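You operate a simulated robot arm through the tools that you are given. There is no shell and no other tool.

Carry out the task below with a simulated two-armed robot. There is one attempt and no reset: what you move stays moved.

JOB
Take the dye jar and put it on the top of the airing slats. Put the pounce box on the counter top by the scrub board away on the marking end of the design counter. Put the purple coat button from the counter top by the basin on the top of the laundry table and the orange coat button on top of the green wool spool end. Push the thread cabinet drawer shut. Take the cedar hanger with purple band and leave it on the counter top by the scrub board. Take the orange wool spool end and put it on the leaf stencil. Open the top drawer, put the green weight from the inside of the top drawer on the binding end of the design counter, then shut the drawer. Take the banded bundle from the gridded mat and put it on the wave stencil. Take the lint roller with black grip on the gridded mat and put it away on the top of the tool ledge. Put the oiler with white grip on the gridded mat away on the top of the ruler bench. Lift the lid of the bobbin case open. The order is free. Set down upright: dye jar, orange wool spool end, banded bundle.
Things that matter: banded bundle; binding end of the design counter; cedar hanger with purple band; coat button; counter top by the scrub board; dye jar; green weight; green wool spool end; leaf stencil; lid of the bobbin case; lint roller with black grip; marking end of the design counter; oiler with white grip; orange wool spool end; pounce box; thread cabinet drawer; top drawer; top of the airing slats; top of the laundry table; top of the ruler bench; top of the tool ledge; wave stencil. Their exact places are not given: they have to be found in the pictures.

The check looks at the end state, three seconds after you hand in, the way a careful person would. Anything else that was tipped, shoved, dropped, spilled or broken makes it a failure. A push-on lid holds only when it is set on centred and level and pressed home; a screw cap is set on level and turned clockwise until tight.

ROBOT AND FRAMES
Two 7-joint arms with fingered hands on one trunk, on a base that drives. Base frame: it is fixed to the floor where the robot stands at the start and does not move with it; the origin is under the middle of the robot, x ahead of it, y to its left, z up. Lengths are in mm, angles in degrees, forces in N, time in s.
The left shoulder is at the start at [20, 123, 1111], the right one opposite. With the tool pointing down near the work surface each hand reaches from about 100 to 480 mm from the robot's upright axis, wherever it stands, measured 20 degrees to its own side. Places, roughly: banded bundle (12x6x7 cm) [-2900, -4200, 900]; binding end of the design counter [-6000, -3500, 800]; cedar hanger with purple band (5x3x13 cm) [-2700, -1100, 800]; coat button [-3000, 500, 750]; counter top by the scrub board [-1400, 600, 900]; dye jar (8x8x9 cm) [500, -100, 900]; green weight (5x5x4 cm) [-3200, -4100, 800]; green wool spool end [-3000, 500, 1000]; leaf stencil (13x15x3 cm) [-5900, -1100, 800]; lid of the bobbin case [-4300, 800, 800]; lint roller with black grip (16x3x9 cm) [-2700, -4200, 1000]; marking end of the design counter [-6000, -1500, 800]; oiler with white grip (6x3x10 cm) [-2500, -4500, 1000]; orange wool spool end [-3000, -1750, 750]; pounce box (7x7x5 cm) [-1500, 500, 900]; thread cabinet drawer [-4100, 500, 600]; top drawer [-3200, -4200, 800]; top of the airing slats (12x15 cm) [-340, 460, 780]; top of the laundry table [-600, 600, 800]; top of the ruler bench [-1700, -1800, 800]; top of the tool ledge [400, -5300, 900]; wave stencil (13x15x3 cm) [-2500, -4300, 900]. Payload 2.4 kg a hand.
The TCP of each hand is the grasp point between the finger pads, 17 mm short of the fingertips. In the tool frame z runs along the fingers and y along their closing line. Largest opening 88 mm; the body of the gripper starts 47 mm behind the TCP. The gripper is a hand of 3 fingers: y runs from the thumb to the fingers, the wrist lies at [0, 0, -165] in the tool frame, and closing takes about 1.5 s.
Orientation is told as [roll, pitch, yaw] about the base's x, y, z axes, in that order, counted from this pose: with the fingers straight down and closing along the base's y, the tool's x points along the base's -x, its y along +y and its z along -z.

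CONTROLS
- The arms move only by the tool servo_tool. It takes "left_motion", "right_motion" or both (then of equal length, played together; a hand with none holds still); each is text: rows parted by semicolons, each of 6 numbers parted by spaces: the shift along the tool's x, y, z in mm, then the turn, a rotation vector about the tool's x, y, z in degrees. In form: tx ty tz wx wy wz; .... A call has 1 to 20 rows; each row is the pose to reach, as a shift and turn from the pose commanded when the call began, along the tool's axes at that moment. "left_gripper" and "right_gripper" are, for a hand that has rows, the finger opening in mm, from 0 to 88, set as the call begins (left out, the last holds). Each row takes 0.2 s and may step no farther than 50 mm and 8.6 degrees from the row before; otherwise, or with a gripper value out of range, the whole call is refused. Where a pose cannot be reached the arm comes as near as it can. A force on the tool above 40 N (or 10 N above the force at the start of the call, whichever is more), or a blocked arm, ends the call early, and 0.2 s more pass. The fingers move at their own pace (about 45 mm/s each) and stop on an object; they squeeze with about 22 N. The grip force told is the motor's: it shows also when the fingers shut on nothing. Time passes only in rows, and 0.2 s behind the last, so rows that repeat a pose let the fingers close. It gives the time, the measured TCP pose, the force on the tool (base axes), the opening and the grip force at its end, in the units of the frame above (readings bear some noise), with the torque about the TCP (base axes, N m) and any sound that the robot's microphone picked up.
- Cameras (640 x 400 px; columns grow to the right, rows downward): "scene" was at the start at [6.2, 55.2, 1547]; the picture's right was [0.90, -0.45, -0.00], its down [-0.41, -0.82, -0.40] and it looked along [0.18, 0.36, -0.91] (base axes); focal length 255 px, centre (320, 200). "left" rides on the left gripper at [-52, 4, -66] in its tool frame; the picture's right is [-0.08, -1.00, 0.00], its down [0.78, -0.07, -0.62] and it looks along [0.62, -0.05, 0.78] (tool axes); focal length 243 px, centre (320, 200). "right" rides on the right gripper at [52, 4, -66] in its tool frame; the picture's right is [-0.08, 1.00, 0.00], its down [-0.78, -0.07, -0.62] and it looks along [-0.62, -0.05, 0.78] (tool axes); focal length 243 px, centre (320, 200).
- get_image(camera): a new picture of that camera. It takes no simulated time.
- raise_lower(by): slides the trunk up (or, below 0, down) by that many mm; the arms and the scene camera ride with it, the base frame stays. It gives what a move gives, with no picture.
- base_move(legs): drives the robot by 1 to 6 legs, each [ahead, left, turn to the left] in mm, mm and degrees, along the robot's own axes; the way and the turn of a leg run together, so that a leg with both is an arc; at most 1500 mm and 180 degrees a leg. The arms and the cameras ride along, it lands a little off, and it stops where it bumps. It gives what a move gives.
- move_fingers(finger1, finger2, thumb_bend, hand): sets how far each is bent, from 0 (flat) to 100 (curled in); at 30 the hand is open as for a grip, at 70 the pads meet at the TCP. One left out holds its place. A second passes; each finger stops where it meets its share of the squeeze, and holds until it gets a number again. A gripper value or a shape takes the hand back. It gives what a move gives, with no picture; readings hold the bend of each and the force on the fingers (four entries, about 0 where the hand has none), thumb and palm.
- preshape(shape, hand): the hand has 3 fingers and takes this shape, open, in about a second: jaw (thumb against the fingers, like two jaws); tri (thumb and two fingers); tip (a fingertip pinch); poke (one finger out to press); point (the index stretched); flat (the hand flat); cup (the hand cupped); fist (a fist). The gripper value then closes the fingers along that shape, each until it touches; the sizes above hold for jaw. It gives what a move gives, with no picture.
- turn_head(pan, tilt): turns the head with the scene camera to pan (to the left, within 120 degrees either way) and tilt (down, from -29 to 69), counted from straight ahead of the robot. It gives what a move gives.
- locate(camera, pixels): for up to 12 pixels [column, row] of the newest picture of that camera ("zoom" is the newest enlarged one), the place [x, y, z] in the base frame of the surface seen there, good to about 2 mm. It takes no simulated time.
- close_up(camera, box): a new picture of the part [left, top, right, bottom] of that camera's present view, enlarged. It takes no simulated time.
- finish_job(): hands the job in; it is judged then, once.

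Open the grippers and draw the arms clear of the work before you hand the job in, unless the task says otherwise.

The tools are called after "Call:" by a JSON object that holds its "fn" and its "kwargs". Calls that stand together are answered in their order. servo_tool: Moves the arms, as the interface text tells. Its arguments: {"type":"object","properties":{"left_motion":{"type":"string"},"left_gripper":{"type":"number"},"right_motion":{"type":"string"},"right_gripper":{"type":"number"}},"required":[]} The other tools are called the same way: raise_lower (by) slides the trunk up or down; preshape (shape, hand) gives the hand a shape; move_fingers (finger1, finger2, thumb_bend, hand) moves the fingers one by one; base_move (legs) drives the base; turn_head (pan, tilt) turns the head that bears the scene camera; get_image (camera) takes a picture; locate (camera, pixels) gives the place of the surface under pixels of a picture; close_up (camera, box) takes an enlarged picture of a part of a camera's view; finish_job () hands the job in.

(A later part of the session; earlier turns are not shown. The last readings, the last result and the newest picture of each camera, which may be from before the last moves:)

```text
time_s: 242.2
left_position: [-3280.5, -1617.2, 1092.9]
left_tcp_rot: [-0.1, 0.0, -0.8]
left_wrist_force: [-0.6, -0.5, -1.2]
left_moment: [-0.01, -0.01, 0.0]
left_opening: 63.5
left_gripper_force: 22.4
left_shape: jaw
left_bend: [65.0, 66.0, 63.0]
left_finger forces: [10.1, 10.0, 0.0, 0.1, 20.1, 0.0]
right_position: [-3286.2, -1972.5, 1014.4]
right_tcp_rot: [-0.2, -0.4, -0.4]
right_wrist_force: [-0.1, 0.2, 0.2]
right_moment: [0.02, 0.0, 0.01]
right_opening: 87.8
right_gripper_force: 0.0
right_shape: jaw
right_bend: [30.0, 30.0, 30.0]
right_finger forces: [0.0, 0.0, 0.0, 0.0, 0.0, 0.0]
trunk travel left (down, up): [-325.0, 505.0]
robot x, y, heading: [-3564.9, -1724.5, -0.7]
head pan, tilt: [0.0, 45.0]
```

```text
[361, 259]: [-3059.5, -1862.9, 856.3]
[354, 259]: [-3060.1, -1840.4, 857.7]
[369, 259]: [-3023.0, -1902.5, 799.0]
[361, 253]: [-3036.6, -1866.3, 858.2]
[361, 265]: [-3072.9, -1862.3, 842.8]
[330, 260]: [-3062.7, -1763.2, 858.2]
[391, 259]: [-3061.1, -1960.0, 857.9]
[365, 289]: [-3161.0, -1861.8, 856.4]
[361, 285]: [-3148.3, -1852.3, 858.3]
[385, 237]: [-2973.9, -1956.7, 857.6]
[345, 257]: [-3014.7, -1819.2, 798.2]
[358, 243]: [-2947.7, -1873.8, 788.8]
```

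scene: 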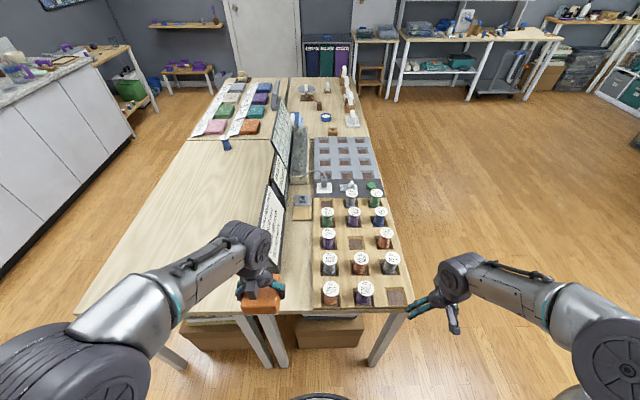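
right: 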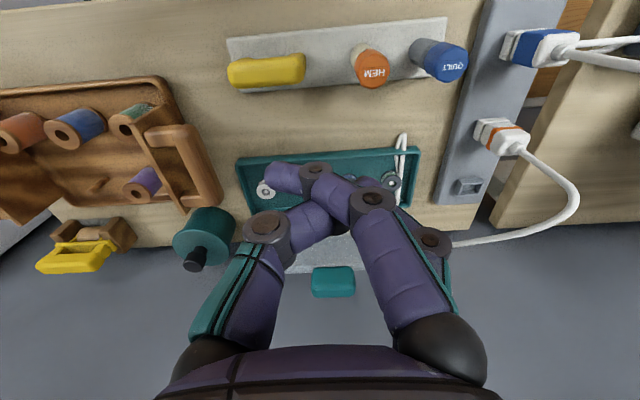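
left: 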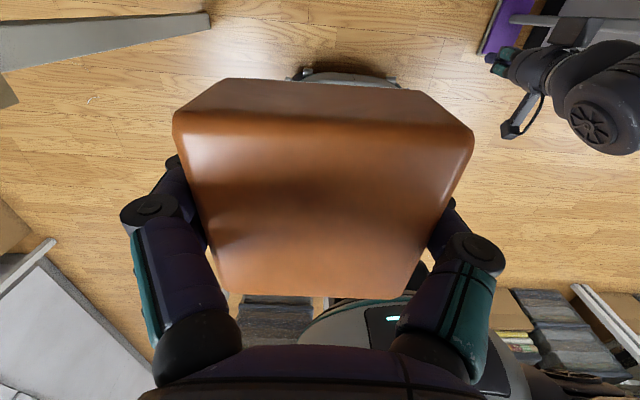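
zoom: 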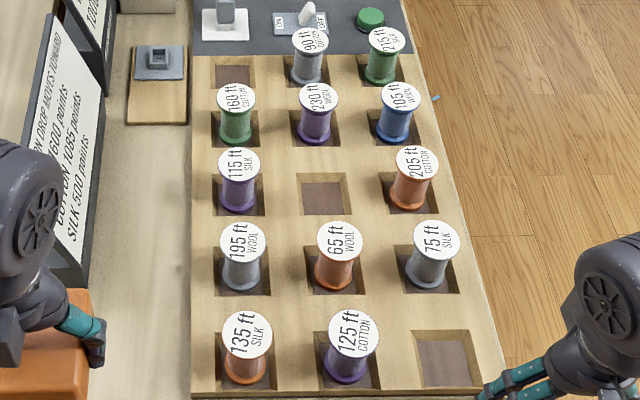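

The target spool's end is centred near [-3056, -1862], top z≈858; neighbours are ~100 mm away. I drive 90 mm closer and bring the right hand above it.

Call:
{"fn": "base_move", "kwargs": {"legs": [[90, 0, 0.6]]}}

Call:
{"fn": "servo_tool", "kwargs": {"right_motion": "-35 27 0 0 0 0; -70 54 0 0 0 0; -105 81 0 0 0 0; -141 110 0 0 0 0; -141 110 40 0 0 0; -141 110 80 0 0 0; -141 110 80 0 0 0"}}

Call:
{"fn": "get_image", "kwargs": {"camera": "right"}}

```text
time_s: 243.3
left_position: [-3189.5, -1616.3, 1092.4]
left_tcp_rot: [-0.1, 0.2, -0.1]
left_wrist_force: [-0.7, 0.2, -1.1]
left_moment: [-0.03, 0.01, 0.02]
left_opening: 63.8
left_gripper_force: 21.9
left_shape: jaw
left_bend: [65.0, 66.0, 63.0]
left_finger forces: [10.2, 10.0, 0.1, 0.1, 20.2, 0.0]
right_position: [-3192.8, -1969.8, 1013.4]
right_tcp_rot: [-0.1, -0.3, 0.2]
right_wrist_force: [0.2, 0.0, -0.2]
right_moment: [0.0, 0.02, 0.01]
right_opening: 87.9
right_gripper_force: 0.0
right_shape: jaw
right_bend: [30.0, 30.0, 30.0]
right_finger forces: [0.0, 0.1, 0.0, 0.1, 0.1, 0.0]
trunk travel left (down, up): [-325.0, 505.0]
robot x, y, heading: [-3471.7, -1724.4, -0.3]
head pan, tilt: [0.0, 45.0]
```

```text
time_s: 244.9
left_position: [-3191.0, -1614.8, 1092.4]
left_tcp_rot: [0.0, 0.2, -0.2]
left_wrist_force: [-0.1, -0.5, -0.8]
left_moment: [-0.01, -0.02, 0.0]
left_opening: 63.9
left_gripper_force: 22.2
left_shape: jaw
left_bend: [65.0, 66.0, 63.0]
left_finger forces: [10.1, 10.0, 0.1, 0.1, 20.2, 0.0]
right_position: [-3052.3, -1860.8, 934.2]
right_tcp_rot: [-0.1, -0.4, 0.2]
right_wrist_force: [0.0, -0.1, 0.0]
right_moment: [-0.01, 0.01, 0.01]
right_opening: 87.9
right_gripper_force: 0.1
right_shape: jaw
right_bend: [30.0, 30.0, 30.0]
right_finger forces: [0.1, 0.0, 0.0, 0.0, 0.1, 0.0]
trunk travel left (down, up): [-325.0, 505.0]
robot x, y, heading: [-3474.1, -1723.7, -0.1]
head pan, tilt: [0.0, 45.0]
```

```text
taken
```

right: 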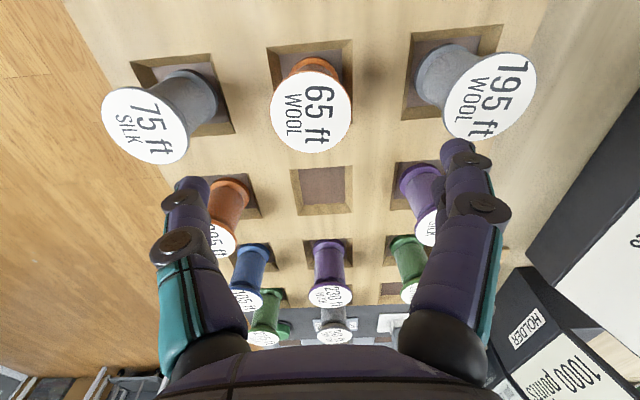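

I correct by 5 mm each way and lower around the top flange to z≈848.

Call:
{"fn": "servo_tool", "kwargs": {"right_motion": "5 -5 30 0 0 0; 5 -5 60 0 0 0; 5 -5 80 0 0 0; 5 -5 86 0 0 0; 5 -5 86 0 0 0"}}

Call:
{"fn": "get_image", "kwargs": {"camera": "right"}}

```text
time_s: 246.1
left_position: [-3190.6, -1615.3, 1093.2]
left_tcp_rot: [0.1, 0.2, -0.2]
left_wrist_force: [0.2, -0.2, -0.2]
left_moment: [-0.01, -0.01, 0.0]
left_opening: 64.0
left_gripper_force: 21.4
left_shape: jaw
left_bend: [65.0, 66.0, 63.0]
left_finger forces: [10.1, 9.9, 0.0, 0.1, 20.1, 0.0]
right_position: [-3056.0, -1865.4, 848.3]
right_tcp_rot: [-0.1, -0.5, 0.1]
right_wrist_force: [0.1, -0.8, 0.4]
right_moment: [0.01, -0.01, -0.01]
right_opening: 88.0
right_gripper_force: 0.1
right_shape: jaw
right_bend: [30.0, 30.0, 30.0]
right_finger forces: [0.0, 0.1, 0.0, 0.0, 0.1, 0.0]
trunk travel left (down, up): [-325.0, 505.0]
robot x, y, heading: [-3474.4, -1726.0, -0.4]
head pan, tilt: [0.0, 45.0]
```

```text
taken
```

right: 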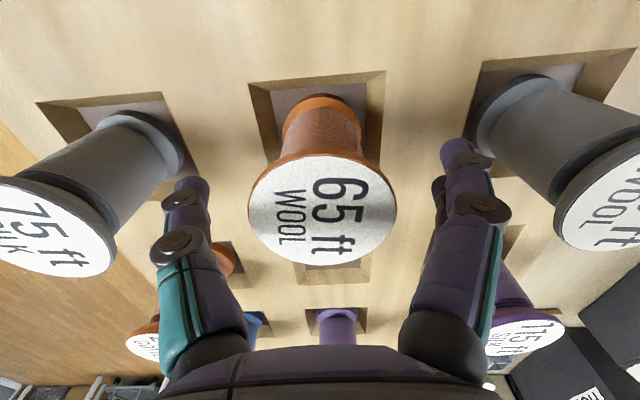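

Centred on the 65 ft WOOL spool. I close and lift it out of its pocket.

Call:
{"fn": "servo_tool", "kwargs": {"right_motion": "0 0 0 0 0 0; 0 0 0 0 0 0; 0 0 0 0 0 0; 0 0 0 0 0 0; 0 0 0 0 0 0; 0 0 0 0 0 0; 0 0 0 0 0 0; 0 0 -10 0 0 0; 0 0 -25 0 0 0; 0 0 -40 0 0 0; 0 0 -40 0 0 0", "right_gripper": 25}}

Call:
{"fn": "get_image", "kwargs": {"camera": "right"}}

```text
time_s: 248.5
left_position: [-3191.0, -1616.0, 1093.6]
left_tcp_rot: [0.0, 0.0, -0.2]
left_wrist_force: [-0.5, 0.5, -0.6]
left_moment: [0.0, -0.01, -0.01]
left_opening: 63.8
left_gripper_force: 22.0
left_shape: jaw
left_bend: [65.0, 66.0, 63.0]
left_finger forces: [10.0, 10.0, 0.0, 0.0, 20.0, 0.0]
right_position: [-3057.4, -1866.2, 890.7]
right_tcp_rot: [-0.1, -0.4, 0.1]
right_wrist_force: [0.2, -0.4, -0.5]
right_moment: [-0.01, 0.04, 0.01]
right_opening: 27.3
right_gripper_force: 21.8
right_shape: jaw
right_bend: [73.0, 74.0, 70.0]
right_finger forces: [10.3, 10.9, 0.0, 0.0, 18.9, 0.0]
trunk travel left (down, up): [-325.0, 505.0]
robot x, y, heading: [-3476.0, -1728.3, -0.6]
head pan, tilt: [0.0, 45.0]
```

```text
taken
```

right: 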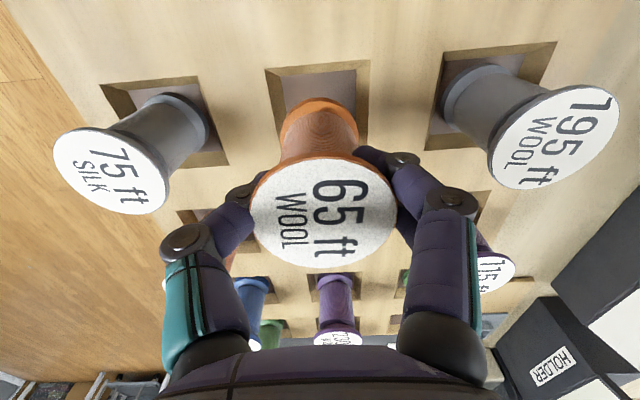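

The spool is out. I raise it, draw it in, and set off: up the passage, turn around to face −x, and drive toward the design counter.

Call:
{"fn": "servo_tool", "kwargs": {"right_motion": "0 0 -40 0 0 0; 0 0 -80 0 0 0; 0 0 -120 0 0 0; 0 0 -150 0 0 0; 30 0 -170 0 0 0; 65 0 -170 0 0 0; 100 0 -170 0 0 0; 135 0 -170 0 0 0; 135 0 -170 0 0 0"}}

Call:
{"fn": "base_move", "kwargs": {"legs": [[-110, 0, 0], [0, 720, 0], [0, 700, 0], [0, 0, 180]]}}

Call:
{"fn": "turn_head", "kwargs": {"pan": 0, "tilt": 25}}

Call:
{"fn": "get_image", "kwargs": {"camera": "scene"}}

Call:
{"fn": "get_image", "kwargs": {"camera": "right"}}

```text
time_s: 250.5
left_position: [-3192.0, -1614.7, 1093.1]
left_tcp_rot: [0.0, 0.1, -0.1]
left_wrist_force: [-0.4, -0.5, -1.2]
left_moment: [0.01, -0.05, 0.0]
left_opening: 64.1
left_gripper_force: 21.5
left_shape: jaw
left_bend: [65.0, 66.0, 63.0]
left_finger forces: [10.2, 9.9, 0.0, 0.0, 20.0, 0.0]
right_position: [-3195.2, -1864.9, 1057.2]
right_tcp_rot: [-0.2, -0.4, 0.2]
right_wrist_force: [0.7, -0.4, -1.4]
right_moment: [0.0, -0.03, -0.02]
right_opening: 27.1
right_gripper_force: 22.5
right_shape: jaw
right_bend: [73.0, 74.0, 70.0]
right_finger forces: [10.5, 11.2, 0.0, 0.0, 18.7, 0.0]
trunk travel left (down, up): [-325.0, 505.0]
robot x, y, heading: [-3471.7, -1725.3, -0.3]
head pan, tilt: [0.0, 45.0]
```

```text
time_s: 266.1
left_position: [-3858.8, -447.2, 1093.8]
left_tcp_rot: [0.1, 0.1, -176.7]
left_wrist_force: [0.2, -0.2, -1.1]
left_moment: [-0.02, -0.03, 0.03]
left_opening: 63.5
left_gripper_force: 22.3
left_shape: jaw
left_bend: [65.0, 66.0, 63.0]
left_finger forces: [10.0, 9.9, 0.0, 0.0, 20.0, 0.0]
right_position: [-3869.0, -198.4, 1058.1]
right_tcp_rot: [-0.1, -0.5, -176.5]
right_wrist_force: [0.7, 1.1, -0.2]
right_moment: [0.0, -0.04, 0.0]
right_opening: 26.6
right_gripper_force: 21.9
right_shape: jaw
right_bend: [73.0, 74.0, 70.0]
right_finger forces: [9.8, 11.1, 0.0, 0.0, 18.8, 0.0]
trunk travel left (down, up): [-325.0, 505.0]
robot x, y, heading: [-3584.3, -320.8, -176.5]
head pan, tilt: [0.0, 45.0]
```

```text
time_s: 266.9
left_position: [-3859.2, -449.0, 1093.3]
left_tcp_rot: [0.0, 0.2, -176.7]
left_wrist_force: [-1.1, 0.4, -1.5]
left_moment: [-0.01, -0.02, 0.0]
left_opening: 63.6
left_gripper_force: 21.7
left_shape: jaw
left_bend: [65.0, 66.0, 63.0]
left_finger forces: [10.0, 9.9, 0.1, 0.1, 20.1, 0.0]
right_position: [-3869.8, -199.9, 1057.3]
right_tcp_rot: [-0.1, -0.4, -176.4]
right_wrist_force: [-0.4, 0.0, -0.5]
right_moment: [0.0, -0.03, 0.03]
right_opening: 26.8
right_gripper_force: 21.9
right_shape: jaw
right_bend: [73.0, 74.0, 70.0]
right_finger forces: [9.9, 11.2, 0.0, 0.1, 18.8, 0.1]
trunk travel left (down, up): [-325.0, 505.0]
robot x, y, heading: [-3583.5, -318.4, -176.5]
head pan, tilt: [0.0, 25.0]
```

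```text
taken
```

scene: 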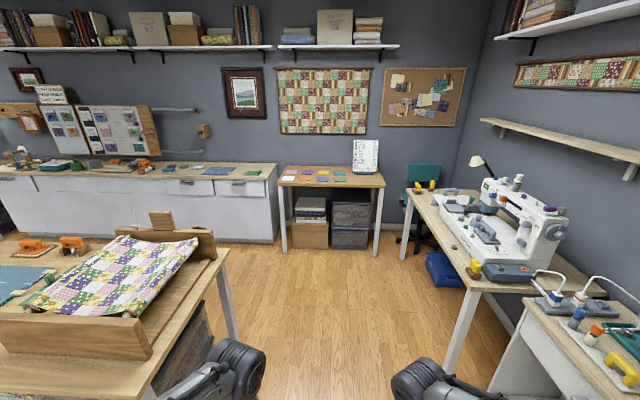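

```text
taken
```

right: 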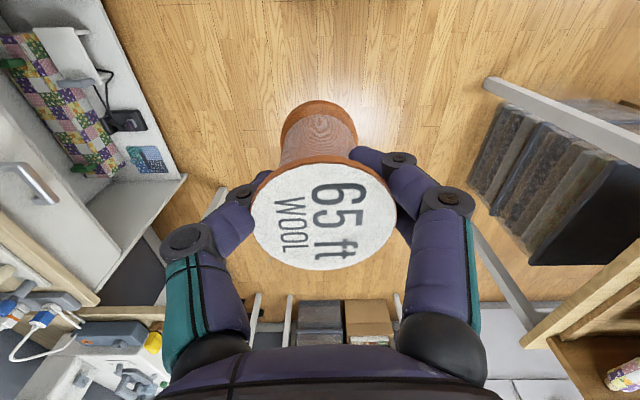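

I locate the edges ahead: the design counter, the small table with coloured items, the quilting table's far edge.

Call:
{"fn": "locate", "kwargs": {"camera": "scene", "pixels": [[228, 250], [238, 335], [150, 385], [275, 180], [283, 250], [372, 222], [404, 255], [220, 215], [300, 178], [200, 172], [450, 270], [330, 290]]}}

Call:
{"fn": "close_up", "kwargs": {"camera": "scene", "box": [140, 130, 400, 270]}}

```text
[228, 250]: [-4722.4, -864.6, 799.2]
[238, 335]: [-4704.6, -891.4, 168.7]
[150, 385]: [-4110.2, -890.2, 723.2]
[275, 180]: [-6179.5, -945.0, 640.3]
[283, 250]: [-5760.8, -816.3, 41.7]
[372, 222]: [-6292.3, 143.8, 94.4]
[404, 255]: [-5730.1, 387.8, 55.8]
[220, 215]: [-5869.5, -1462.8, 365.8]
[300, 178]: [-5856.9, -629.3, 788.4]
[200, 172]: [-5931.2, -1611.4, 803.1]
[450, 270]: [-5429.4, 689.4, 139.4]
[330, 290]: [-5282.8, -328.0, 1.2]
```

```text
2.46 times, centred on (270, 200) of scene
```

zoom: 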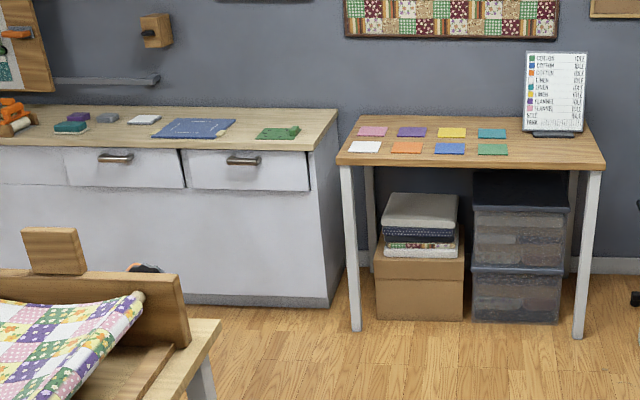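

The green stencil at (253, 183) is near the counter's north end. I drive on toward x≈−5400 and then slide to y≈−1200 to face the counter.

Call:
{"fn": "base_move", "kwargs": {"legs": [[0, 0, -3.5], [900, 0, 0], [890, 0, 0], [0, 880, 0]]}}

Call:
{"fn": "turn_head", "kwargs": {"pan": 0, "tilt": 40}}

Call:
{"fn": "get_image", "kwargs": {"camera": "scene"}}

```text
time_s: 280.6
left_position: [-5664.5, -1297.1, 1093.2]
left_tcp_rot: [-0.1, 0.1, 179.5]
left_wrist_force: [0.4, 0.2, -0.5]
left_moment: [-0.01, -0.01, 0.0]
left_opening: 63.9
left_gripper_force: 21.8
left_shape: jaw
left_bend: [65.0, 66.0, 63.0]
left_finger forces: [10.1, 10.0, 0.0, 0.0, 20.0, 0.0]
right_position: [-5657.4, -1047.0, 1058.2]
right_tcp_rot: [-0.2, -0.4, 179.8]
right_wrist_force: [0.4, 0.4, -0.9]
right_moment: [0.01, 0.0, 0.03]
right_opening: 27.2
right_gripper_force: 22.1
right_shape: jaw
right_bend: [73.0, 74.0, 70.0]
right_finger forces: [10.0, 11.4, 0.1, 0.1, 18.8, 0.1]
trunk travel left (down, up): [-325.0, 505.0]
robot x, y, heading: [-5386.0, -1185.1, 179.7]
head pan, tilt: [0.0, 25.0]
```

```text
time_s: 281.4
left_position: [-5664.9, -1296.8, 1092.5]
left_tcp_rot: [0.1, 0.2, 179.5]
left_wrist_force: [0.4, -0.3, -0.2]
left_moment: [0.0, 0.01, 0.01]
left_opening: 63.7
left_gripper_force: 21.9
left_shape: jaw
left_bend: [65.0, 66.0, 63.0]
left_finger forces: [9.9, 10.0, 0.0, 0.0, 20.0, 0.0]
right_position: [-5658.2, -1047.2, 1057.7]
right_tcp_rot: [-0.1, -0.5, 179.8]
right_wrist_force: [0.2, 0.0, -1.2]
right_moment: [-0.05, -0.01, 0.0]
right_opening: 26.6
right_gripper_force: 22.3
right_shape: jaw
right_bend: [73.0, 74.0, 70.0]
right_finger forces: [9.8, 11.3, 0.0, 0.0, 18.7, 0.0]
trunk travel left (down, up): [-325.0, 505.0]
robot x, y, heading: [-5381.6, -1185.9, 179.4]
head pan, tilt: [0.0, 40.0]
```

```text
taken
```

scene: 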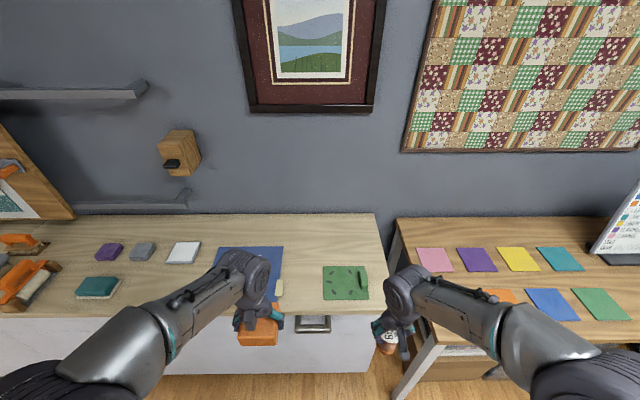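

I zoom in on the stencil and the marking end of the counter.

Call:
{"fn": "close_up", "kwargs": {"camera": "scene", "box": [290, 240, 400, 330]}}

Call:
{"fn": "close_up", "kwargs": {"camera": "scene", "box": [0, 200, 300, 350]}}

Call:
{"fn": "locate", "kwargs": {"camera": "scene", "pixels": [[345, 283], [324, 268], [324, 299], [357, 299], [365, 268], [363, 283], [340, 305], [180, 285], [150, 275], [200, 240], [97, 285], [130, 290]]}}

```text
4.44 times, centred on (345, 285) of scene
```

zoom: 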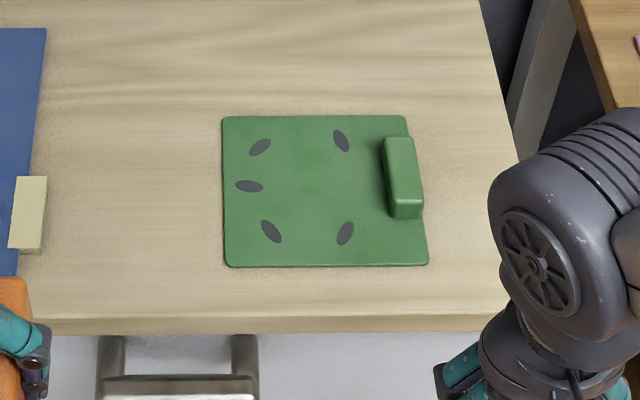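

```text
2.13 times, centred on (150, 275) of scene
```

zoom: 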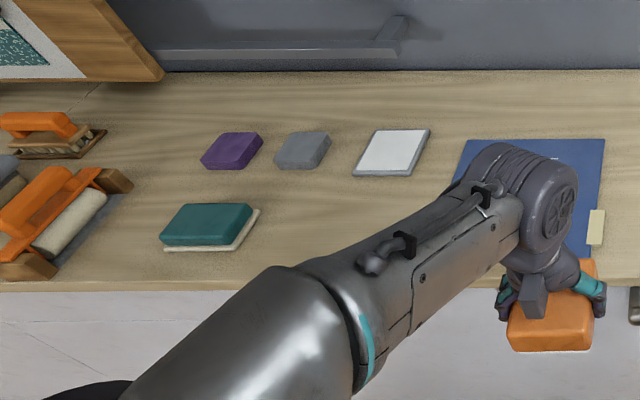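

```text
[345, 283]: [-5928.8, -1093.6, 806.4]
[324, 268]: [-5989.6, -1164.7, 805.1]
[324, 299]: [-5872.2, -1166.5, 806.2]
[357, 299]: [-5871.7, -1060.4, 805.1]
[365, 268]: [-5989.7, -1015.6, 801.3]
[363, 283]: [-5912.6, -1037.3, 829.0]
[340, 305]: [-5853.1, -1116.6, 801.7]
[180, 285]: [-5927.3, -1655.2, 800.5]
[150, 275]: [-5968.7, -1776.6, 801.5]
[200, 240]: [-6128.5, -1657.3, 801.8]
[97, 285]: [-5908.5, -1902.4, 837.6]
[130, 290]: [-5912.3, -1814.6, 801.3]
```

The leaf stencil's plate spans x −5990…−5868, y −1168…−1022 at z≈806 with a grip block on the right. I'll set the spool at about [-5930, -1112]. I shift the base to suit the right hand.

Call:
{"fn": "base_move", "kwargs": {"legs": [[0, 46, 0.4], [106, 0, 0]]}}

Call:
{"fn": "get_image", "kwargs": {"camera": "right"}}

Call:
{"fn": "get_image", "kwargs": {"camera": "scene"}}

```text
time_s: 283.1
left_position: [-5770.6, -1346.1, 1092.3]
left_tcp_rot: [0.0, 0.2, 179.9]
left_wrist_force: [-0.2, 0.1, -1.4]
left_moment: [0.02, 0.0, -0.01]
left_opening: 63.5
left_gripper_force: 21.9
left_shape: jaw
left_bend: [65.0, 66.0, 63.0]
left_finger forces: [10.2, 10.0, 0.0, 0.1, 20.0, 0.0]
right_position: [-5765.6, -1096.2, 1057.5]
right_tcp_rot: [-0.1, -0.3, -179.8]
right_wrist_force: [-0.5, 0.3, 0.1]
right_moment: [0.01, 0.0, -0.02]
right_opening: 26.6
right_gripper_force: 22.1
right_shape: jaw
right_bend: [73.0, 74.0, 70.0]
right_finger forces: [9.9, 11.3, 0.1, 0.0, 18.8, 0.1]
trunk travel left (down, up): [-325.0, 505.0]
robot x, y, heading: [-5488.4, -1235.0, 180.2]
head pan, tilt: [0.0, 40.0]
```

```text
taken
```

right: 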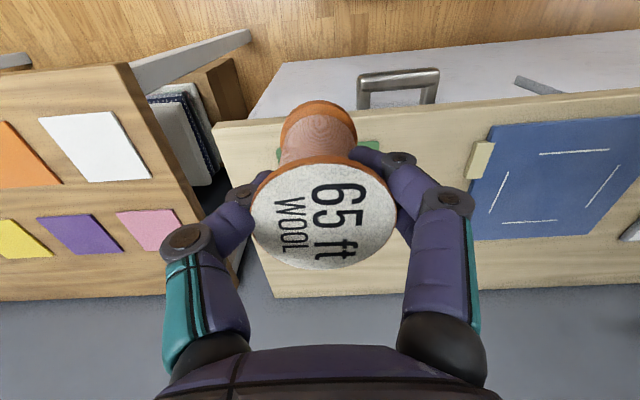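

```text
taken
```

scene: 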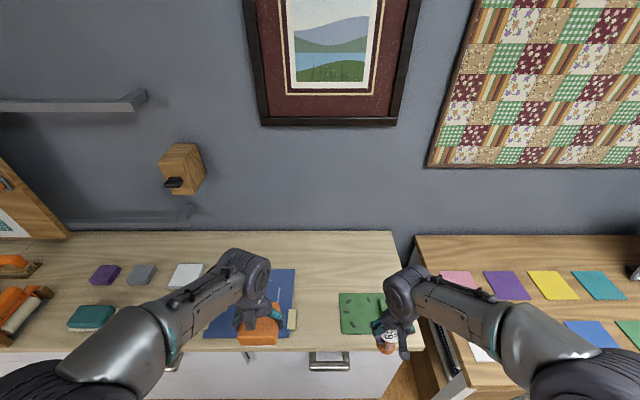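

I move the spool over the stencil and lower to ~20 mm above it.

Call:
{"fn": "servo_tool", "kwargs": {"right_motion": "-42 4 0 0 0 0; -84 8 0 0 0 0; -126 12 0 0 0 0; -164 16 0 0 0 0; -164 16 45 0 0 0; -164 16 90 0 0 0; -164 16 135 0 0 0; -164 16 170 0 0 0; -164 16 170 0 0 0"}}

Call:
{"fn": "get_image", "kwargs": {"camera": "right"}}

Call:
{"fn": "close_up", "kwargs": {"camera": "scene", "box": [310, 260, 450, 360]}}

```text
time_s: 285.1
left_position: [-5770.6, -1346.2, 1093.1]
left_tcp_rot: [0.0, 0.1, 179.9]
left_wrist_force: [0.1, 0.6, -0.6]
left_moment: [0.0, -0.02, 0.01]
left_opening: 63.6
left_gripper_force: 22.0
left_shape: jaw
left_bend: [65.0, 66.0, 63.0]
left_finger forces: [10.1, 10.1, 0.0, 0.1, 19.9, 0.1]
right_position: [-5932.1, -1112.4, 887.4]
right_tcp_rot: [-0.1, -0.3, -179.8]
right_wrist_force: [1.5, -0.1, -0.6]
right_moment: [0.01, 0.02, 0.01]
right_opening: 26.4
right_gripper_force: 22.1
right_shape: jaw
right_bend: [74.0, 74.0, 70.0]
right_finger forces: [10.0, 11.5, 0.0, 0.0, 18.6, 0.0]
trunk travel left (down, up): [-325.0, 505.0]
robot x, y, heading: [-5490.6, -1231.7, 180.0]
head pan, tilt: [0.0, 40.0]
```

```text
taken
```

right: 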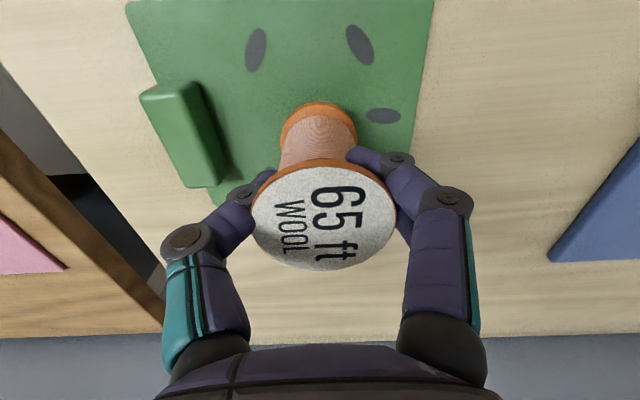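

```text
4.00 times, centred on (380, 310) of scene
```

zoom: 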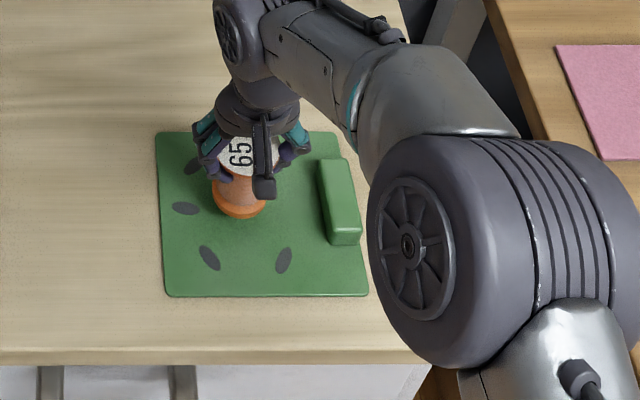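

The spool is over the plate, clear of the block. I lower to contact.

Call:
{"fn": "servo_tool", "kwargs": {"right_motion": "0 0 8 0 0 0; 0 0 15 0 0 0; 0 0 19 0 0 0; 0 0 20.5 0 0 0; 0 0 20.5 0 0 0"}}

Call:
{"fn": "servo_tool", "kwargs": {"right_motion": "0 0 0.8 0 0 0; 0 0 1.6 0 0 0; 0 0 1.6 0 0 0"}}

```text
time_s: 286.3
left_position: [-5769.3, -1345.7, 1093.7]
left_tcp_rot: [0.0, 0.2, 179.9]
left_wrist_force: [1.3, 0.0, -1.1]
left_moment: [-0.02, -0.02, -0.01]
left_opening: 63.8
left_gripper_force: 22.2
left_shape: jaw
left_bend: [65.0, 66.0, 63.0]
left_finger forces: [10.1, 10.0, 0.0, 0.0, 20.0, 0.0]
right_position: [-5929.8, -1112.3, 867.4]
right_tcp_rot: [-0.1, -0.3, -179.7]
right_wrist_force: [-0.7, 0.3, -0.9]
right_moment: [0.02, -0.04, 0.01]
right_opening: 26.5
right_gripper_force: 22.2
right_shape: jaw
right_bend: [74.0, 74.0, 70.0]
right_finger forces: [10.1, 11.6, 0.1, 0.1, 18.7, 0.1]
trunk travel left (down, up): [-325.0, 505.0]
robot x, y, heading: [-5488.5, -1233.2, 180.0]
head pan, tilt: [0.0, 40.0]
```

```text
time_s: 287.1
left_position: [-5770.2, -1346.1, 1093.3]
left_tcp_rot: [0.0, 0.1, 180.0]
left_wrist_force: [0.5, 0.5, -0.7]
left_moment: [-0.01, 0.01, -0.01]
left_opening: 63.7
left_gripper_force: 22.1
left_shape: jaw
left_bend: [65.0, 66.0, 63.0]
left_finger forces: [10.2, 10.1, 0.0, 0.1, 20.0, 0.0]
right_position: [-5931.3, -1112.0, 866.3]
right_tcp_rot: [-0.1, -0.4, -179.7]
right_wrist_force: [-0.1, 1.1, 2.8]
right_moment: [-0.05, 0.01, -0.04]
right_opening: 26.5
right_gripper_force: 22.4
right_shape: jaw
right_bend: [74.0, 74.0, 70.0]
right_finger forces: [10.2, 11.3, 0.0, 0.0, 19.4, 0.0]
trunk travel left (down, up): [-325.0, 505.0]
robot x, y, heading: [-5486.1, -1233.2, 180.0]
head pan, tilt: [0.0, 40.0]
```

Contact reached. I seat it by half a millimetre, then open and rise.

Call:
{"fn": "servo_tool", "kwargs": {"right_motion": "0 0 0.6 0 0 0; 0 0 0.6 0 0 0"}}

Call:
{"fn": "servo_tool", "kwargs": {"right_motion": "0 0 0 0 0 0; 0 0 0 0 0 0; 0 0 0 0 0 0; 0 0 0 0 0 0; 0 0 0 0 0 0; 0 0 -10 0 0 0; 0 0 -40 0 0 0; 0 0 -80 0 0 0; 0 0 -130 0 0 0; 0 0 -130 0 0 0", "right_gripper": 80}}

Call:
{"fn": "get_image", "kwargs": {"camera": "right"}}

```text
time_s: 287.7
left_position: [-5769.9, -1345.4, 1093.1]
left_tcp_rot: [0.0, 0.1, 179.9]
left_wrist_force: [0.3, 0.0, -0.5]
left_moment: [0.03, 0.02, -0.03]
left_opening: 63.6
left_gripper_force: 22.1
left_shape: jaw
left_bend: [65.0, 66.0, 63.0]
left_finger forces: [10.1, 10.0, 0.0, 0.0, 20.0, 0.0]
right_position: [-5930.2, -1113.2, 865.6]
right_tcp_rot: [-0.1, -0.3, -179.8]
right_wrist_force: [0.0, 1.2, 7.0]
right_moment: [-0.02, -0.01, -0.02]
right_opening: 26.6
right_gripper_force: 21.9
right_shape: jaw
right_bend: [74.0, 74.0, 70.0]
right_finger forces: [9.9, 11.5, 0.1, 0.0, 20.7, 0.0]
trunk travel left (down, up): [-325.0, 505.0]
robot x, y, heading: [-5486.6, -1235.3, 180.0]
head pan, tilt: [0.0, 40.0]
```

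```text
time_s: 289.9
left_position: [-5770.1, -1345.8, 1093.9]
left_tcp_rot: [-0.1, 0.2, 179.9]
left_wrist_force: [-0.2, -0.3, 0.2]
left_moment: [-0.03, 0.02, -0.02]
left_opening: 63.9
left_gripper_force: 21.7
left_shape: jaw
left_bend: [65.0, 66.0, 63.0]
left_finger forces: [10.1, 10.1, 0.1, 0.1, 20.0, 0.1]
right_position: [-5929.5, -1113.4, 995.9]
right_tcp_rot: [0.0, -0.4, -179.8]
right_wrist_force: [0.2, 0.1, 0.4]
right_moment: [0.0, -0.03, 0.02]
right_opening: 79.7
right_gripper_force: 0.1
right_shape: jaw
right_bend: [47.0, 47.0, 43.0]
right_finger forces: [0.0, 0.1, 0.0, 0.0, 0.0, 0.0]
trunk travel left (down, up): [-325.0, 505.0]
robot x, y, heading: [-5483.9, -1234.4, 180.2]
head pan, tilt: [0.0, 40.0]
```

```text
taken
```

right: 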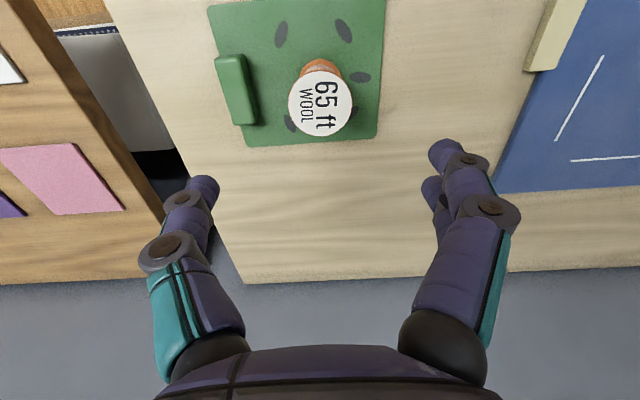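

The spool stands upright on the leaf stencil. I draw the right hand back and slide left to the marking end for the pounce box.

Call:
{"fn": "servo_tool", "kwargs": {"right_motion": "40 0 -20 0 0 0; 80 0 -40 0 0 0; 120 0 -60 0 0 0; 160 0 -60 0 0 0; 160 0 -60 0 0 0"}}

Call:
{"fn": "base_move", "kwargs": {"legs": [[0, 300, 0]]}}

Call:
{"fn": "get_image", "kwargs": {"camera": "scene"}}

Call:
{"fn": "get_image", "kwargs": {"camera": "left"}}

```text
time_s: 291.1
left_position: [-5770.1, -1347.0, 1093.5]
left_tcp_rot: [0.0, 0.1, 180.0]
left_wrist_force: [0.1, 0.1, -0.7]
left_moment: [-0.01, -0.01, -0.01]
left_opening: 64.1
left_gripper_force: 21.5
left_shape: jaw
left_bend: [65.0, 66.0, 63.0]
left_finger forces: [10.2, 10.1, 0.0, 0.0, 20.0, 0.0]
right_position: [-5769.9, -1112.2, 1053.5]
right_tcp_rot: [-0.1, -0.4, -179.7]
right_wrist_force: [0.9, 0.2, 0.8]
right_moment: [-0.02, -0.02, -0.01]
right_opening: 80.1
right_gripper_force: 0.0
right_shape: jaw
right_bend: [47.0, 47.0, 43.0]
right_finger forces: [0.0, 0.0, 0.1, 0.0, 0.1, 0.0]
trunk travel left (down, up): [-325.0, 505.0]
robot x, y, heading: [-5487.0, -1234.5, 180.3]
head pan, tilt: [0.0, 40.0]
```

```text
time_s: 293.1
left_position: [-5770.8, -1645.0, 1091.7]
left_tcp_rot: [0.0, 0.1, 179.9]
left_wrist_force: [-0.1, -0.4, -0.2]
left_moment: [-0.01, 0.03, -0.03]
left_opening: 64.0
left_gripper_force: 21.7
left_shape: jaw
left_bend: [65.0, 66.0, 63.0]
left_finger forces: [10.1, 10.0, 0.0, 0.0, 20.1, 0.0]
right_position: [-5770.4, -1409.7, 1053.2]
right_tcp_rot: [-0.1, -0.4, -179.9]
right_wrist_force: [0.8, 0.2, -0.6]
right_moment: [0.01, -0.02, -0.02]
right_opening: 79.9
right_gripper_force: 0.0
right_shape: jaw
right_bend: [47.0, 47.0, 43.0]
right_finger forces: [0.0, 0.0, 0.0, 0.0, 0.1, 0.0]
trunk travel left (down, up): [-325.0, 505.0]
robot x, y, heading: [-5489.7, -1532.7, 180.0]
head pan, tilt: [0.0, 40.0]
```

```text
taken
```

scene: 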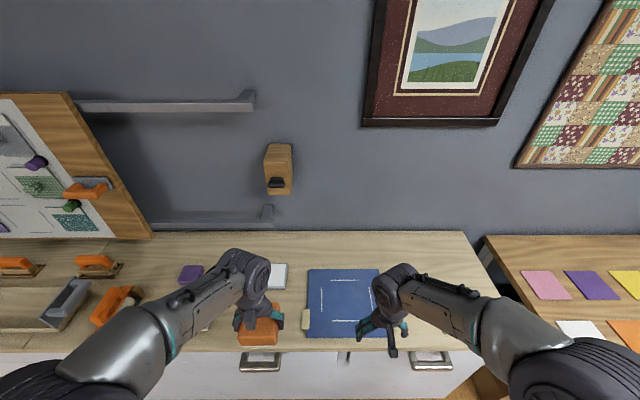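

```text
taken
```

left: 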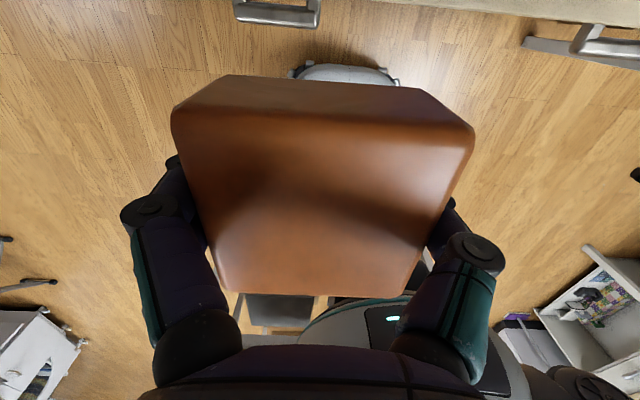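

I check the free area around (270, 305) before setting the box down.

Call:
{"fn": "locate", "kwargs": {"camera": "scene", "pixels": [[278, 290], [278, 298], [290, 310], [290, 330], [303, 312], [278, 265], [230, 310], [290, 345], [310, 300], [205, 320], [270, 290]]}}

Call:
{"fn": "close_up", "kwargs": {"camera": "scene", "box": [180, 250, 340, 360]}}

```text
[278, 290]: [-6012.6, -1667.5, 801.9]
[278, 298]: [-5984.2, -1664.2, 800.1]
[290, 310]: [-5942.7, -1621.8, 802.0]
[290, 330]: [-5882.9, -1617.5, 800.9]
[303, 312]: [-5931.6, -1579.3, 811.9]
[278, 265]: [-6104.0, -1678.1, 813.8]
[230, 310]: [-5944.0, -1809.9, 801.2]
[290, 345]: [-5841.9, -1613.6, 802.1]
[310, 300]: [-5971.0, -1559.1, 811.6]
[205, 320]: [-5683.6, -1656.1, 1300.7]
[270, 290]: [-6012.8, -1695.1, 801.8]
```

```text
3.64 times, centred on (260, 305) of scene
```

zoom: 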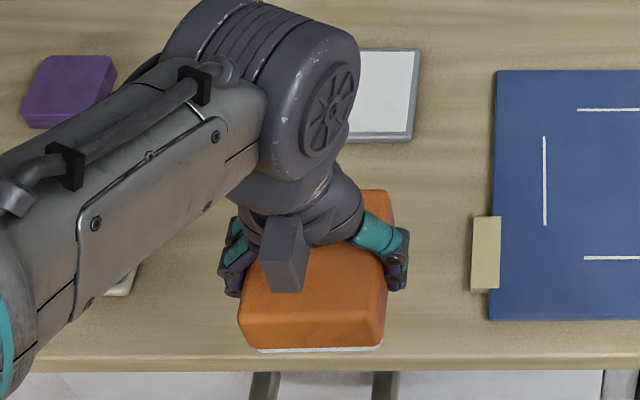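

Free area: x −5970…−5890, y −1705…−1635. I bring the box there and lower to ~20 mm above.

Call:
{"fn": "servo_tool", "kwargs": {"left_motion": "-40 6 0 0 0 0; -80 12 0 0 0 0; -120 18 0 0 0 0; -159 25 0 0 0 0; -159 25 45 0 0 0; -159 25 90 0 0 0; -159 25 135 0 0 0; -159 25 180 0 0 0; -159 25 220 0 0 0; -159 25 242 0 0 0; -159 25 242 0 0 0"}}

Call:
{"fn": "close_up", "kwargs": {"camera": "scene", "box": [180, 240, 340, 360]}}

Call:
{"fn": "get_image", "kwargs": {"camera": "left"}}

```text
time_s: 295.5
left_position: [-5930.1, -1669.0, 850.0]
left_tcp_rot: [0.0, 0.0, 179.8]
left_wrist_force: [-0.1, 0.1, -0.3]
left_moment: [0.0, 0.02, 0.01]
left_opening: 63.8
left_gripper_force: 22.1
left_shape: jaw
left_bend: [65.0, 66.0, 63.0]
left_finger forces: [10.0, 9.8, 0.1, 0.1, 19.9, 0.0]
right_position: [-5771.6, -1408.6, 1054.6]
right_tcp_rot: [0.0, -0.5, -179.9]
right_wrist_force: [0.5, 1.6, 0.1]
right_moment: [-0.02, 0.04, 0.0]
right_opening: 79.8
right_gripper_force: 0.0
right_shape: jaw
right_bend: [47.0, 47.0, 43.0]
right_finger forces: [0.0, 0.0, 0.0, 0.0, 0.0, 0.0]
trunk travel left (down, up): [-325.0, 505.0]
robot x, y, heading: [-5485.4, -1532.4, 179.9]
head pan, tilt: [0.0, 40.0]
```

```text
3.33 times, centred on (260, 300) of scene
```

zoom: 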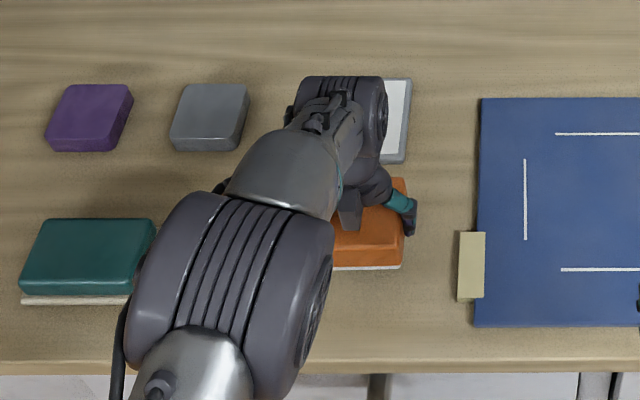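

```text
taken
```

left: 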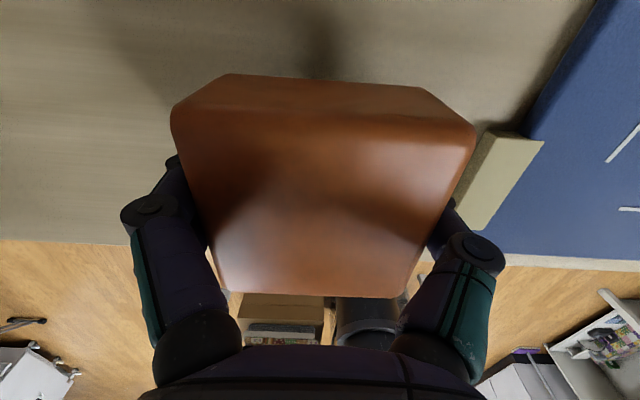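

The place is free. I lower to contact.

Call:
{"fn": "servo_tool", "kwargs": {"left_motion": "0 0 10 0 0 0; 0 0 17 0 0 0; 0 0 21 0 0 0; 0 0 22.5 0 0 0; 0 0 22.5 0 0 0"}}

Call:
{"fn": "servo_tool", "kwargs": {"left_motion": "0 0 0.8 0 0 0; 0 0 1.6 0 0 0; 0 0 1.6 0 0 0"}}

```text
time_s: 296.7
left_position: [-5929.2, -1668.6, 826.8]
left_tcp_rot: [0.0, 0.1, 179.8]
left_wrist_force: [-0.7, -0.9, -1.5]
left_moment: [-0.02, 0.05, 0.02]
left_opening: 63.6
left_gripper_force: 21.8
left_shape: jaw
left_bend: [65.0, 66.0, 63.0]
left_finger forces: [10.0, 9.9, 0.0, 0.0, 19.9, 0.1]
right_position: [-5770.4, -1410.3, 1054.5]
right_tcp_rot: [-0.1, -0.4, -179.8]
right_wrist_force: [-0.5, -0.7, -0.2]
right_moment: [0.02, 0.01, -0.01]
right_opening: 80.1
right_gripper_force: 0.1
right_shape: jaw
right_bend: [47.0, 47.0, 43.0]
right_finger forces: [0.0, 0.0, 0.0, 0.0, 0.0, 0.0]
trunk travel left (down, up): [-325.0, 505.0]
robot x, y, heading: [-5487.9, -1532.6, 179.7]
head pan, tilt: [0.0, 40.0]
```

```text
time_s: 297.5
left_position: [-5929.0, -1668.2, 827.1]
left_tcp_rot: [-0.1, 0.1, 179.8]
left_wrist_force: [-0.5, 0.4, 2.9]
left_moment: [-0.09, -0.02, 0.0]
left_opening: 63.4
left_gripper_force: 22.6
left_shape: jaw
left_bend: [65.0, 66.0, 63.0]
left_finger forces: [10.0, 10.0, 0.0, 0.0, 20.4, 0.0]
right_position: [-5770.2, -1408.8, 1054.9]
right_tcp_rot: [-0.1, -0.5, -179.9]
right_wrist_force: [0.2, 0.0, 0.3]
right_moment: [0.0, 0.0, -0.01]
right_opening: 79.8
right_gripper_force: 0.0
right_shape: jaw
right_bend: [47.0, 47.0, 43.0]
right_finger forces: [0.0, 0.1, 0.0, 0.0, 0.1, 0.0]
trunk travel left (down, up): [-325.0, 505.0]
robot x, y, heading: [-5486.5, -1532.7, 179.5]
head pan, tilt: [0.0, 40.0]
```

Contact. I open the left hand and rise.

Call:
{"fn": "servo_tool", "kwargs": {"left_motion": "0 0 0.3 0 0 0; 0 0 0.3 0 0 0; 0 0 0.3 0 0 0; 0 0 0.3 0 0 0; 0 0 0.3 0 0 0; 0 0 -10 0 0 0; 0 0 -40 0 0 0; 0 0 -80 0 0 0; 0 0 -120 0 0 0; 0 0 -160 0 0 0; 30 0 -200 0 0 0; 70 0 -230 0 0 0; 110 0 -230 0 0 0; 150 0 -230 0 0 0; 150 0 -230 0 0 0", "left_gripper": 88}}

Call:
{"fn": "get_image", "kwargs": {"camera": "scene"}}

```text
time_s: 300.7
left_position: [-5781.5, -1668.4, 1055.7]
left_tcp_rot: [0.0, 0.2, 179.8]
left_wrist_force: [-0.6, 0.4, 0.1]
left_moment: [-0.02, -0.01, -0.01]
left_opening: 88.0
left_gripper_force: 0.0
left_shape: jaw
left_bend: [30.0, 30.0, 30.0]
left_finger forces: [0.0, 0.0, 0.0, 0.1, 0.0, 0.0]
right_position: [-5772.0, -1410.1, 1052.8]
right_tcp_rot: [0.0, -0.3, -180.0]
right_wrist_force: [-0.2, -0.6, -0.4]
right_moment: [0.0, 0.01, 0.02]
right_opening: 80.0
right_gripper_force: 0.1
right_shape: jaw
right_bend: [47.0, 47.0, 43.0]
right_finger forces: [0.0, 0.1, 0.1, 0.0, 0.0, 0.0]
trunk travel left (down, up): [-325.0, 505.0]
robot x, y, heading: [-5487.2, -1533.5, 180.0]
head pan, tilt: [0.0, 40.0]
```

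```text
taken
```

scene: 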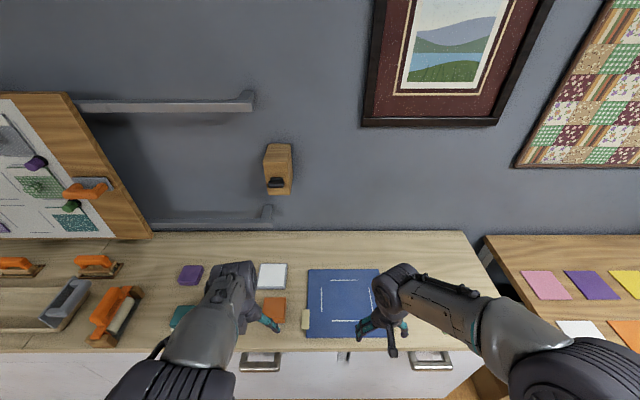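

The pounce box is in place. Now I look toward the cutting area: turning the head left.

Call:
{"fn": "turn_head", "kwargs": {"pan": 110, "tilt": 20}}

Call:
{"fn": "get_image", "kwargs": {"camera": "scene"}}

Call:
{"fn": "locate", "kwargs": {"camera": "scene", "pixels": [[100, 300], [200, 300], [300, 300], [400, 300], [500, 300], [200, 220], [300, 220], [400, 220], [150, 250], [250, 250], [350, 250], [450, 250]]}}

Call:
{"fn": "turn_head", "kwargs": {"pan": 70, "tilt": 20}}

Call:
{"fn": "get_image", "kwargs": {"camera": "scene"}}

```text
time_s: 302.6
left_position: [-5780.2, -1668.0, 1054.3]
left_tcp_rot: [-0.1, 0.1, 179.8]
left_wrist_force: [0.7, -0.4, 0.8]
left_moment: [0.01, 0.03, 0.02]
left_opening: 88.0
left_gripper_force: 0.0
left_shape: jaw
left_bend: [30.0, 30.0, 30.0]
left_finger forces: [0.0, 0.0, 0.1, 0.0, 0.0, 0.1]
right_position: [-5770.5, -1409.4, 1053.7]
right_tcp_rot: [-0.2, -0.5, -179.9]
right_wrist_force: [0.1, 0.1, -0.1]
right_moment: [0.04, -0.01, -0.01]
right_opening: 79.9
right_gripper_force: 0.1
right_shape: jaw
right_bend: [47.0, 47.0, 43.0]
right_finger forces: [0.0, 0.0, 0.0, 0.0, 0.0, 0.0]
trunk travel left (down, up): [-325.0, 505.0]
robot x, y, heading: [-5487.6, -1535.5, 180.0]
head pan, tilt: [110.0, 20.0]
```

```text
taken
```

scene: 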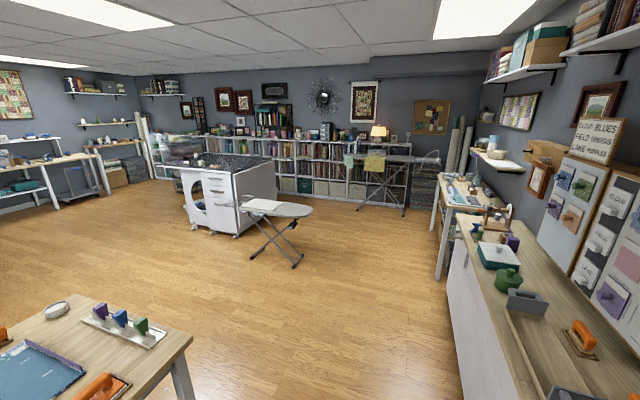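

```text
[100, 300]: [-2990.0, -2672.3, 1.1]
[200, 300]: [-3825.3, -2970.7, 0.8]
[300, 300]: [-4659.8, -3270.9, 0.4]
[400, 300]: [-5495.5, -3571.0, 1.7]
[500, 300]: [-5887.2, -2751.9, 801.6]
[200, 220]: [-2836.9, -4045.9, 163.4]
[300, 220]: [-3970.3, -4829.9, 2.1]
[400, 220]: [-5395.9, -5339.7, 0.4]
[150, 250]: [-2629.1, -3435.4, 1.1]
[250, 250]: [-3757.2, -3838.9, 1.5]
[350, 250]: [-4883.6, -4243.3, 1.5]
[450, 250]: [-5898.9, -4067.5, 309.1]
```

```text
time_s: 303.6
left_position: [-5780.7, -1667.1, 1054.8]
left_tcp_rot: [0.0, 0.1, 179.8]
left_wrist_force: [-0.3, 0.8, -0.4]
left_moment: [-0.01, 0.0, -0.03]
left_opening: 87.8
left_gripper_force: 0.1
left_shape: jaw
left_bend: [30.0, 30.0, 30.0]
left_finger forces: [0.0, 0.1, 0.0, 0.0, 0.0, 0.1]
right_position: [-5770.9, -1409.4, 1054.2]
right_tcp_rot: [0.0, -0.5, -179.9]
right_wrist_force: [0.3, -0.6, -0.5]
right_moment: [0.01, 0.01, 0.0]
right_opening: 80.1
right_gripper_force: 0.0
right_shape: jaw
right_bend: [47.0, 47.0, 43.0]
right_finger forces: [0.0, 0.0, 0.1, 0.0, 0.1, 0.0]
trunk travel left (down, up): [-325.0, 505.0]
robot x, y, heading: [-5487.7, -1534.7, 179.9]
head pan, tilt: [70.0, 20.0]
```

```text
taken
```

scene: 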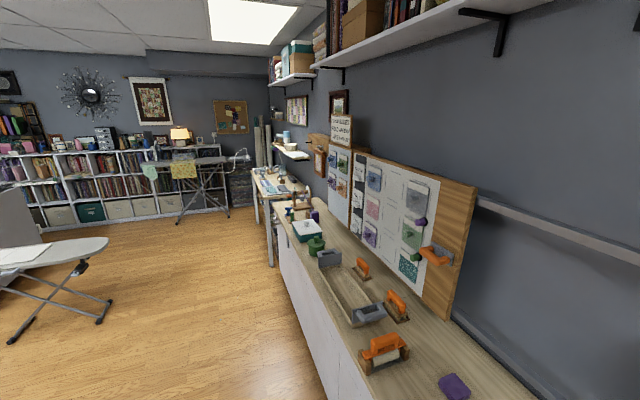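

The cart with the gridded mat stands around x≈−2900, y≈−4200 with drawers facing +y; the floor strip at y≈−2800 is free. I drive there and face it.

Call:
{"fn": "base_move", "kwargs": {"legs": [[-120, 0, 0], [0, 1300, 0], [0, 0, 90], [0, 1250, 0], [0, 1100, 0]]}}

Call:
{"fn": "turn_head", "kwargs": {"pan": 0, "tilt": 25}}

Call:
{"fn": "get_image", "kwargs": {"camera": "scene"}}

```text
time_s: 326.1
left_position: [-2885.4, -3136.0, 1054.3]
left_tcp_rot: [0.0, 0.1, -88.9]
left_wrist_force: [0.5, 0.0, 0.4]
left_moment: [0.0, -0.02, 0.01]
left_opening: 87.9
left_gripper_force: 0.0
left_shape: jaw
left_bend: [30.0, 30.0, 30.0]
left_finger forces: [0.0, 0.0, 0.0, 0.0, 0.0, 0.0]
right_position: [-3144.2, -3130.0, 1053.6]
right_tcp_rot: [-0.2, -0.4, -88.7]
right_wrist_force: [0.0, -0.2, 0.9]
right_moment: [-0.03, 0.01, 0.01]
right_opening: 79.9
right_gripper_force: 0.2
right_shape: jaw
right_bend: [47.0, 47.0, 43.0]
right_finger forces: [0.1, 0.0, 0.1, 0.1, 0.1, 0.0]
trunk travel left (down, up): [-325.0, 505.0]
robot x, y, heading: [-3028.0, -2845.6, -89.0]
head pan, tilt: [70.0, 20.0]
```

```text
time_s: 327.5
left_position: [-2885.9, -3136.6, 1054.9]
left_tcp_rot: [0.1, 0.1, -88.9]
left_wrist_force: [-0.7, -0.4, 0.1]
left_moment: [-0.01, 0.01, 0.0]
left_opening: 87.9
left_gripper_force: 0.0
left_shape: jaw
left_bend: [30.0, 30.0, 30.0]
left_finger forces: [0.0, 0.0, 0.1, 0.0, 0.1, 0.0]
right_position: [-3144.5, -3132.5, 1053.7]
right_tcp_rot: [-0.1, -0.4, -88.6]
right_wrist_force: [0.4, 0.3, -0.4]
right_moment: [0.01, -0.02, -0.01]
right_opening: 79.8
right_gripper_force: 0.0
right_shape: jaw
right_bend: [47.0, 47.0, 43.0]
right_finger forces: [0.1, 0.0, 0.0, 0.0, 0.1, 0.0]
trunk travel left (down, up): [-325.0, 505.0]
robot x, y, heading: [-3027.3, -2846.0, -89.2]
head pan, tilt: [0.0, 25.0]
```

```text
taken
```

scene: 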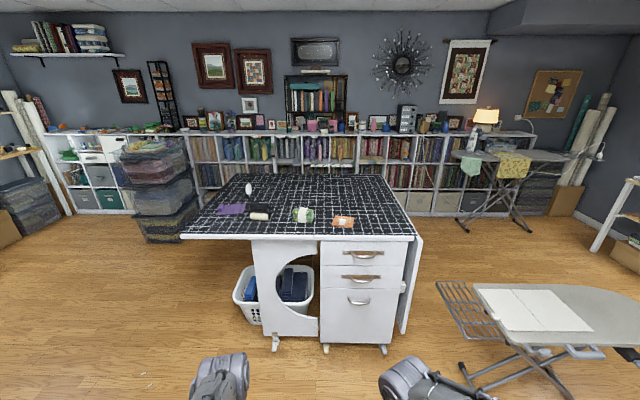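

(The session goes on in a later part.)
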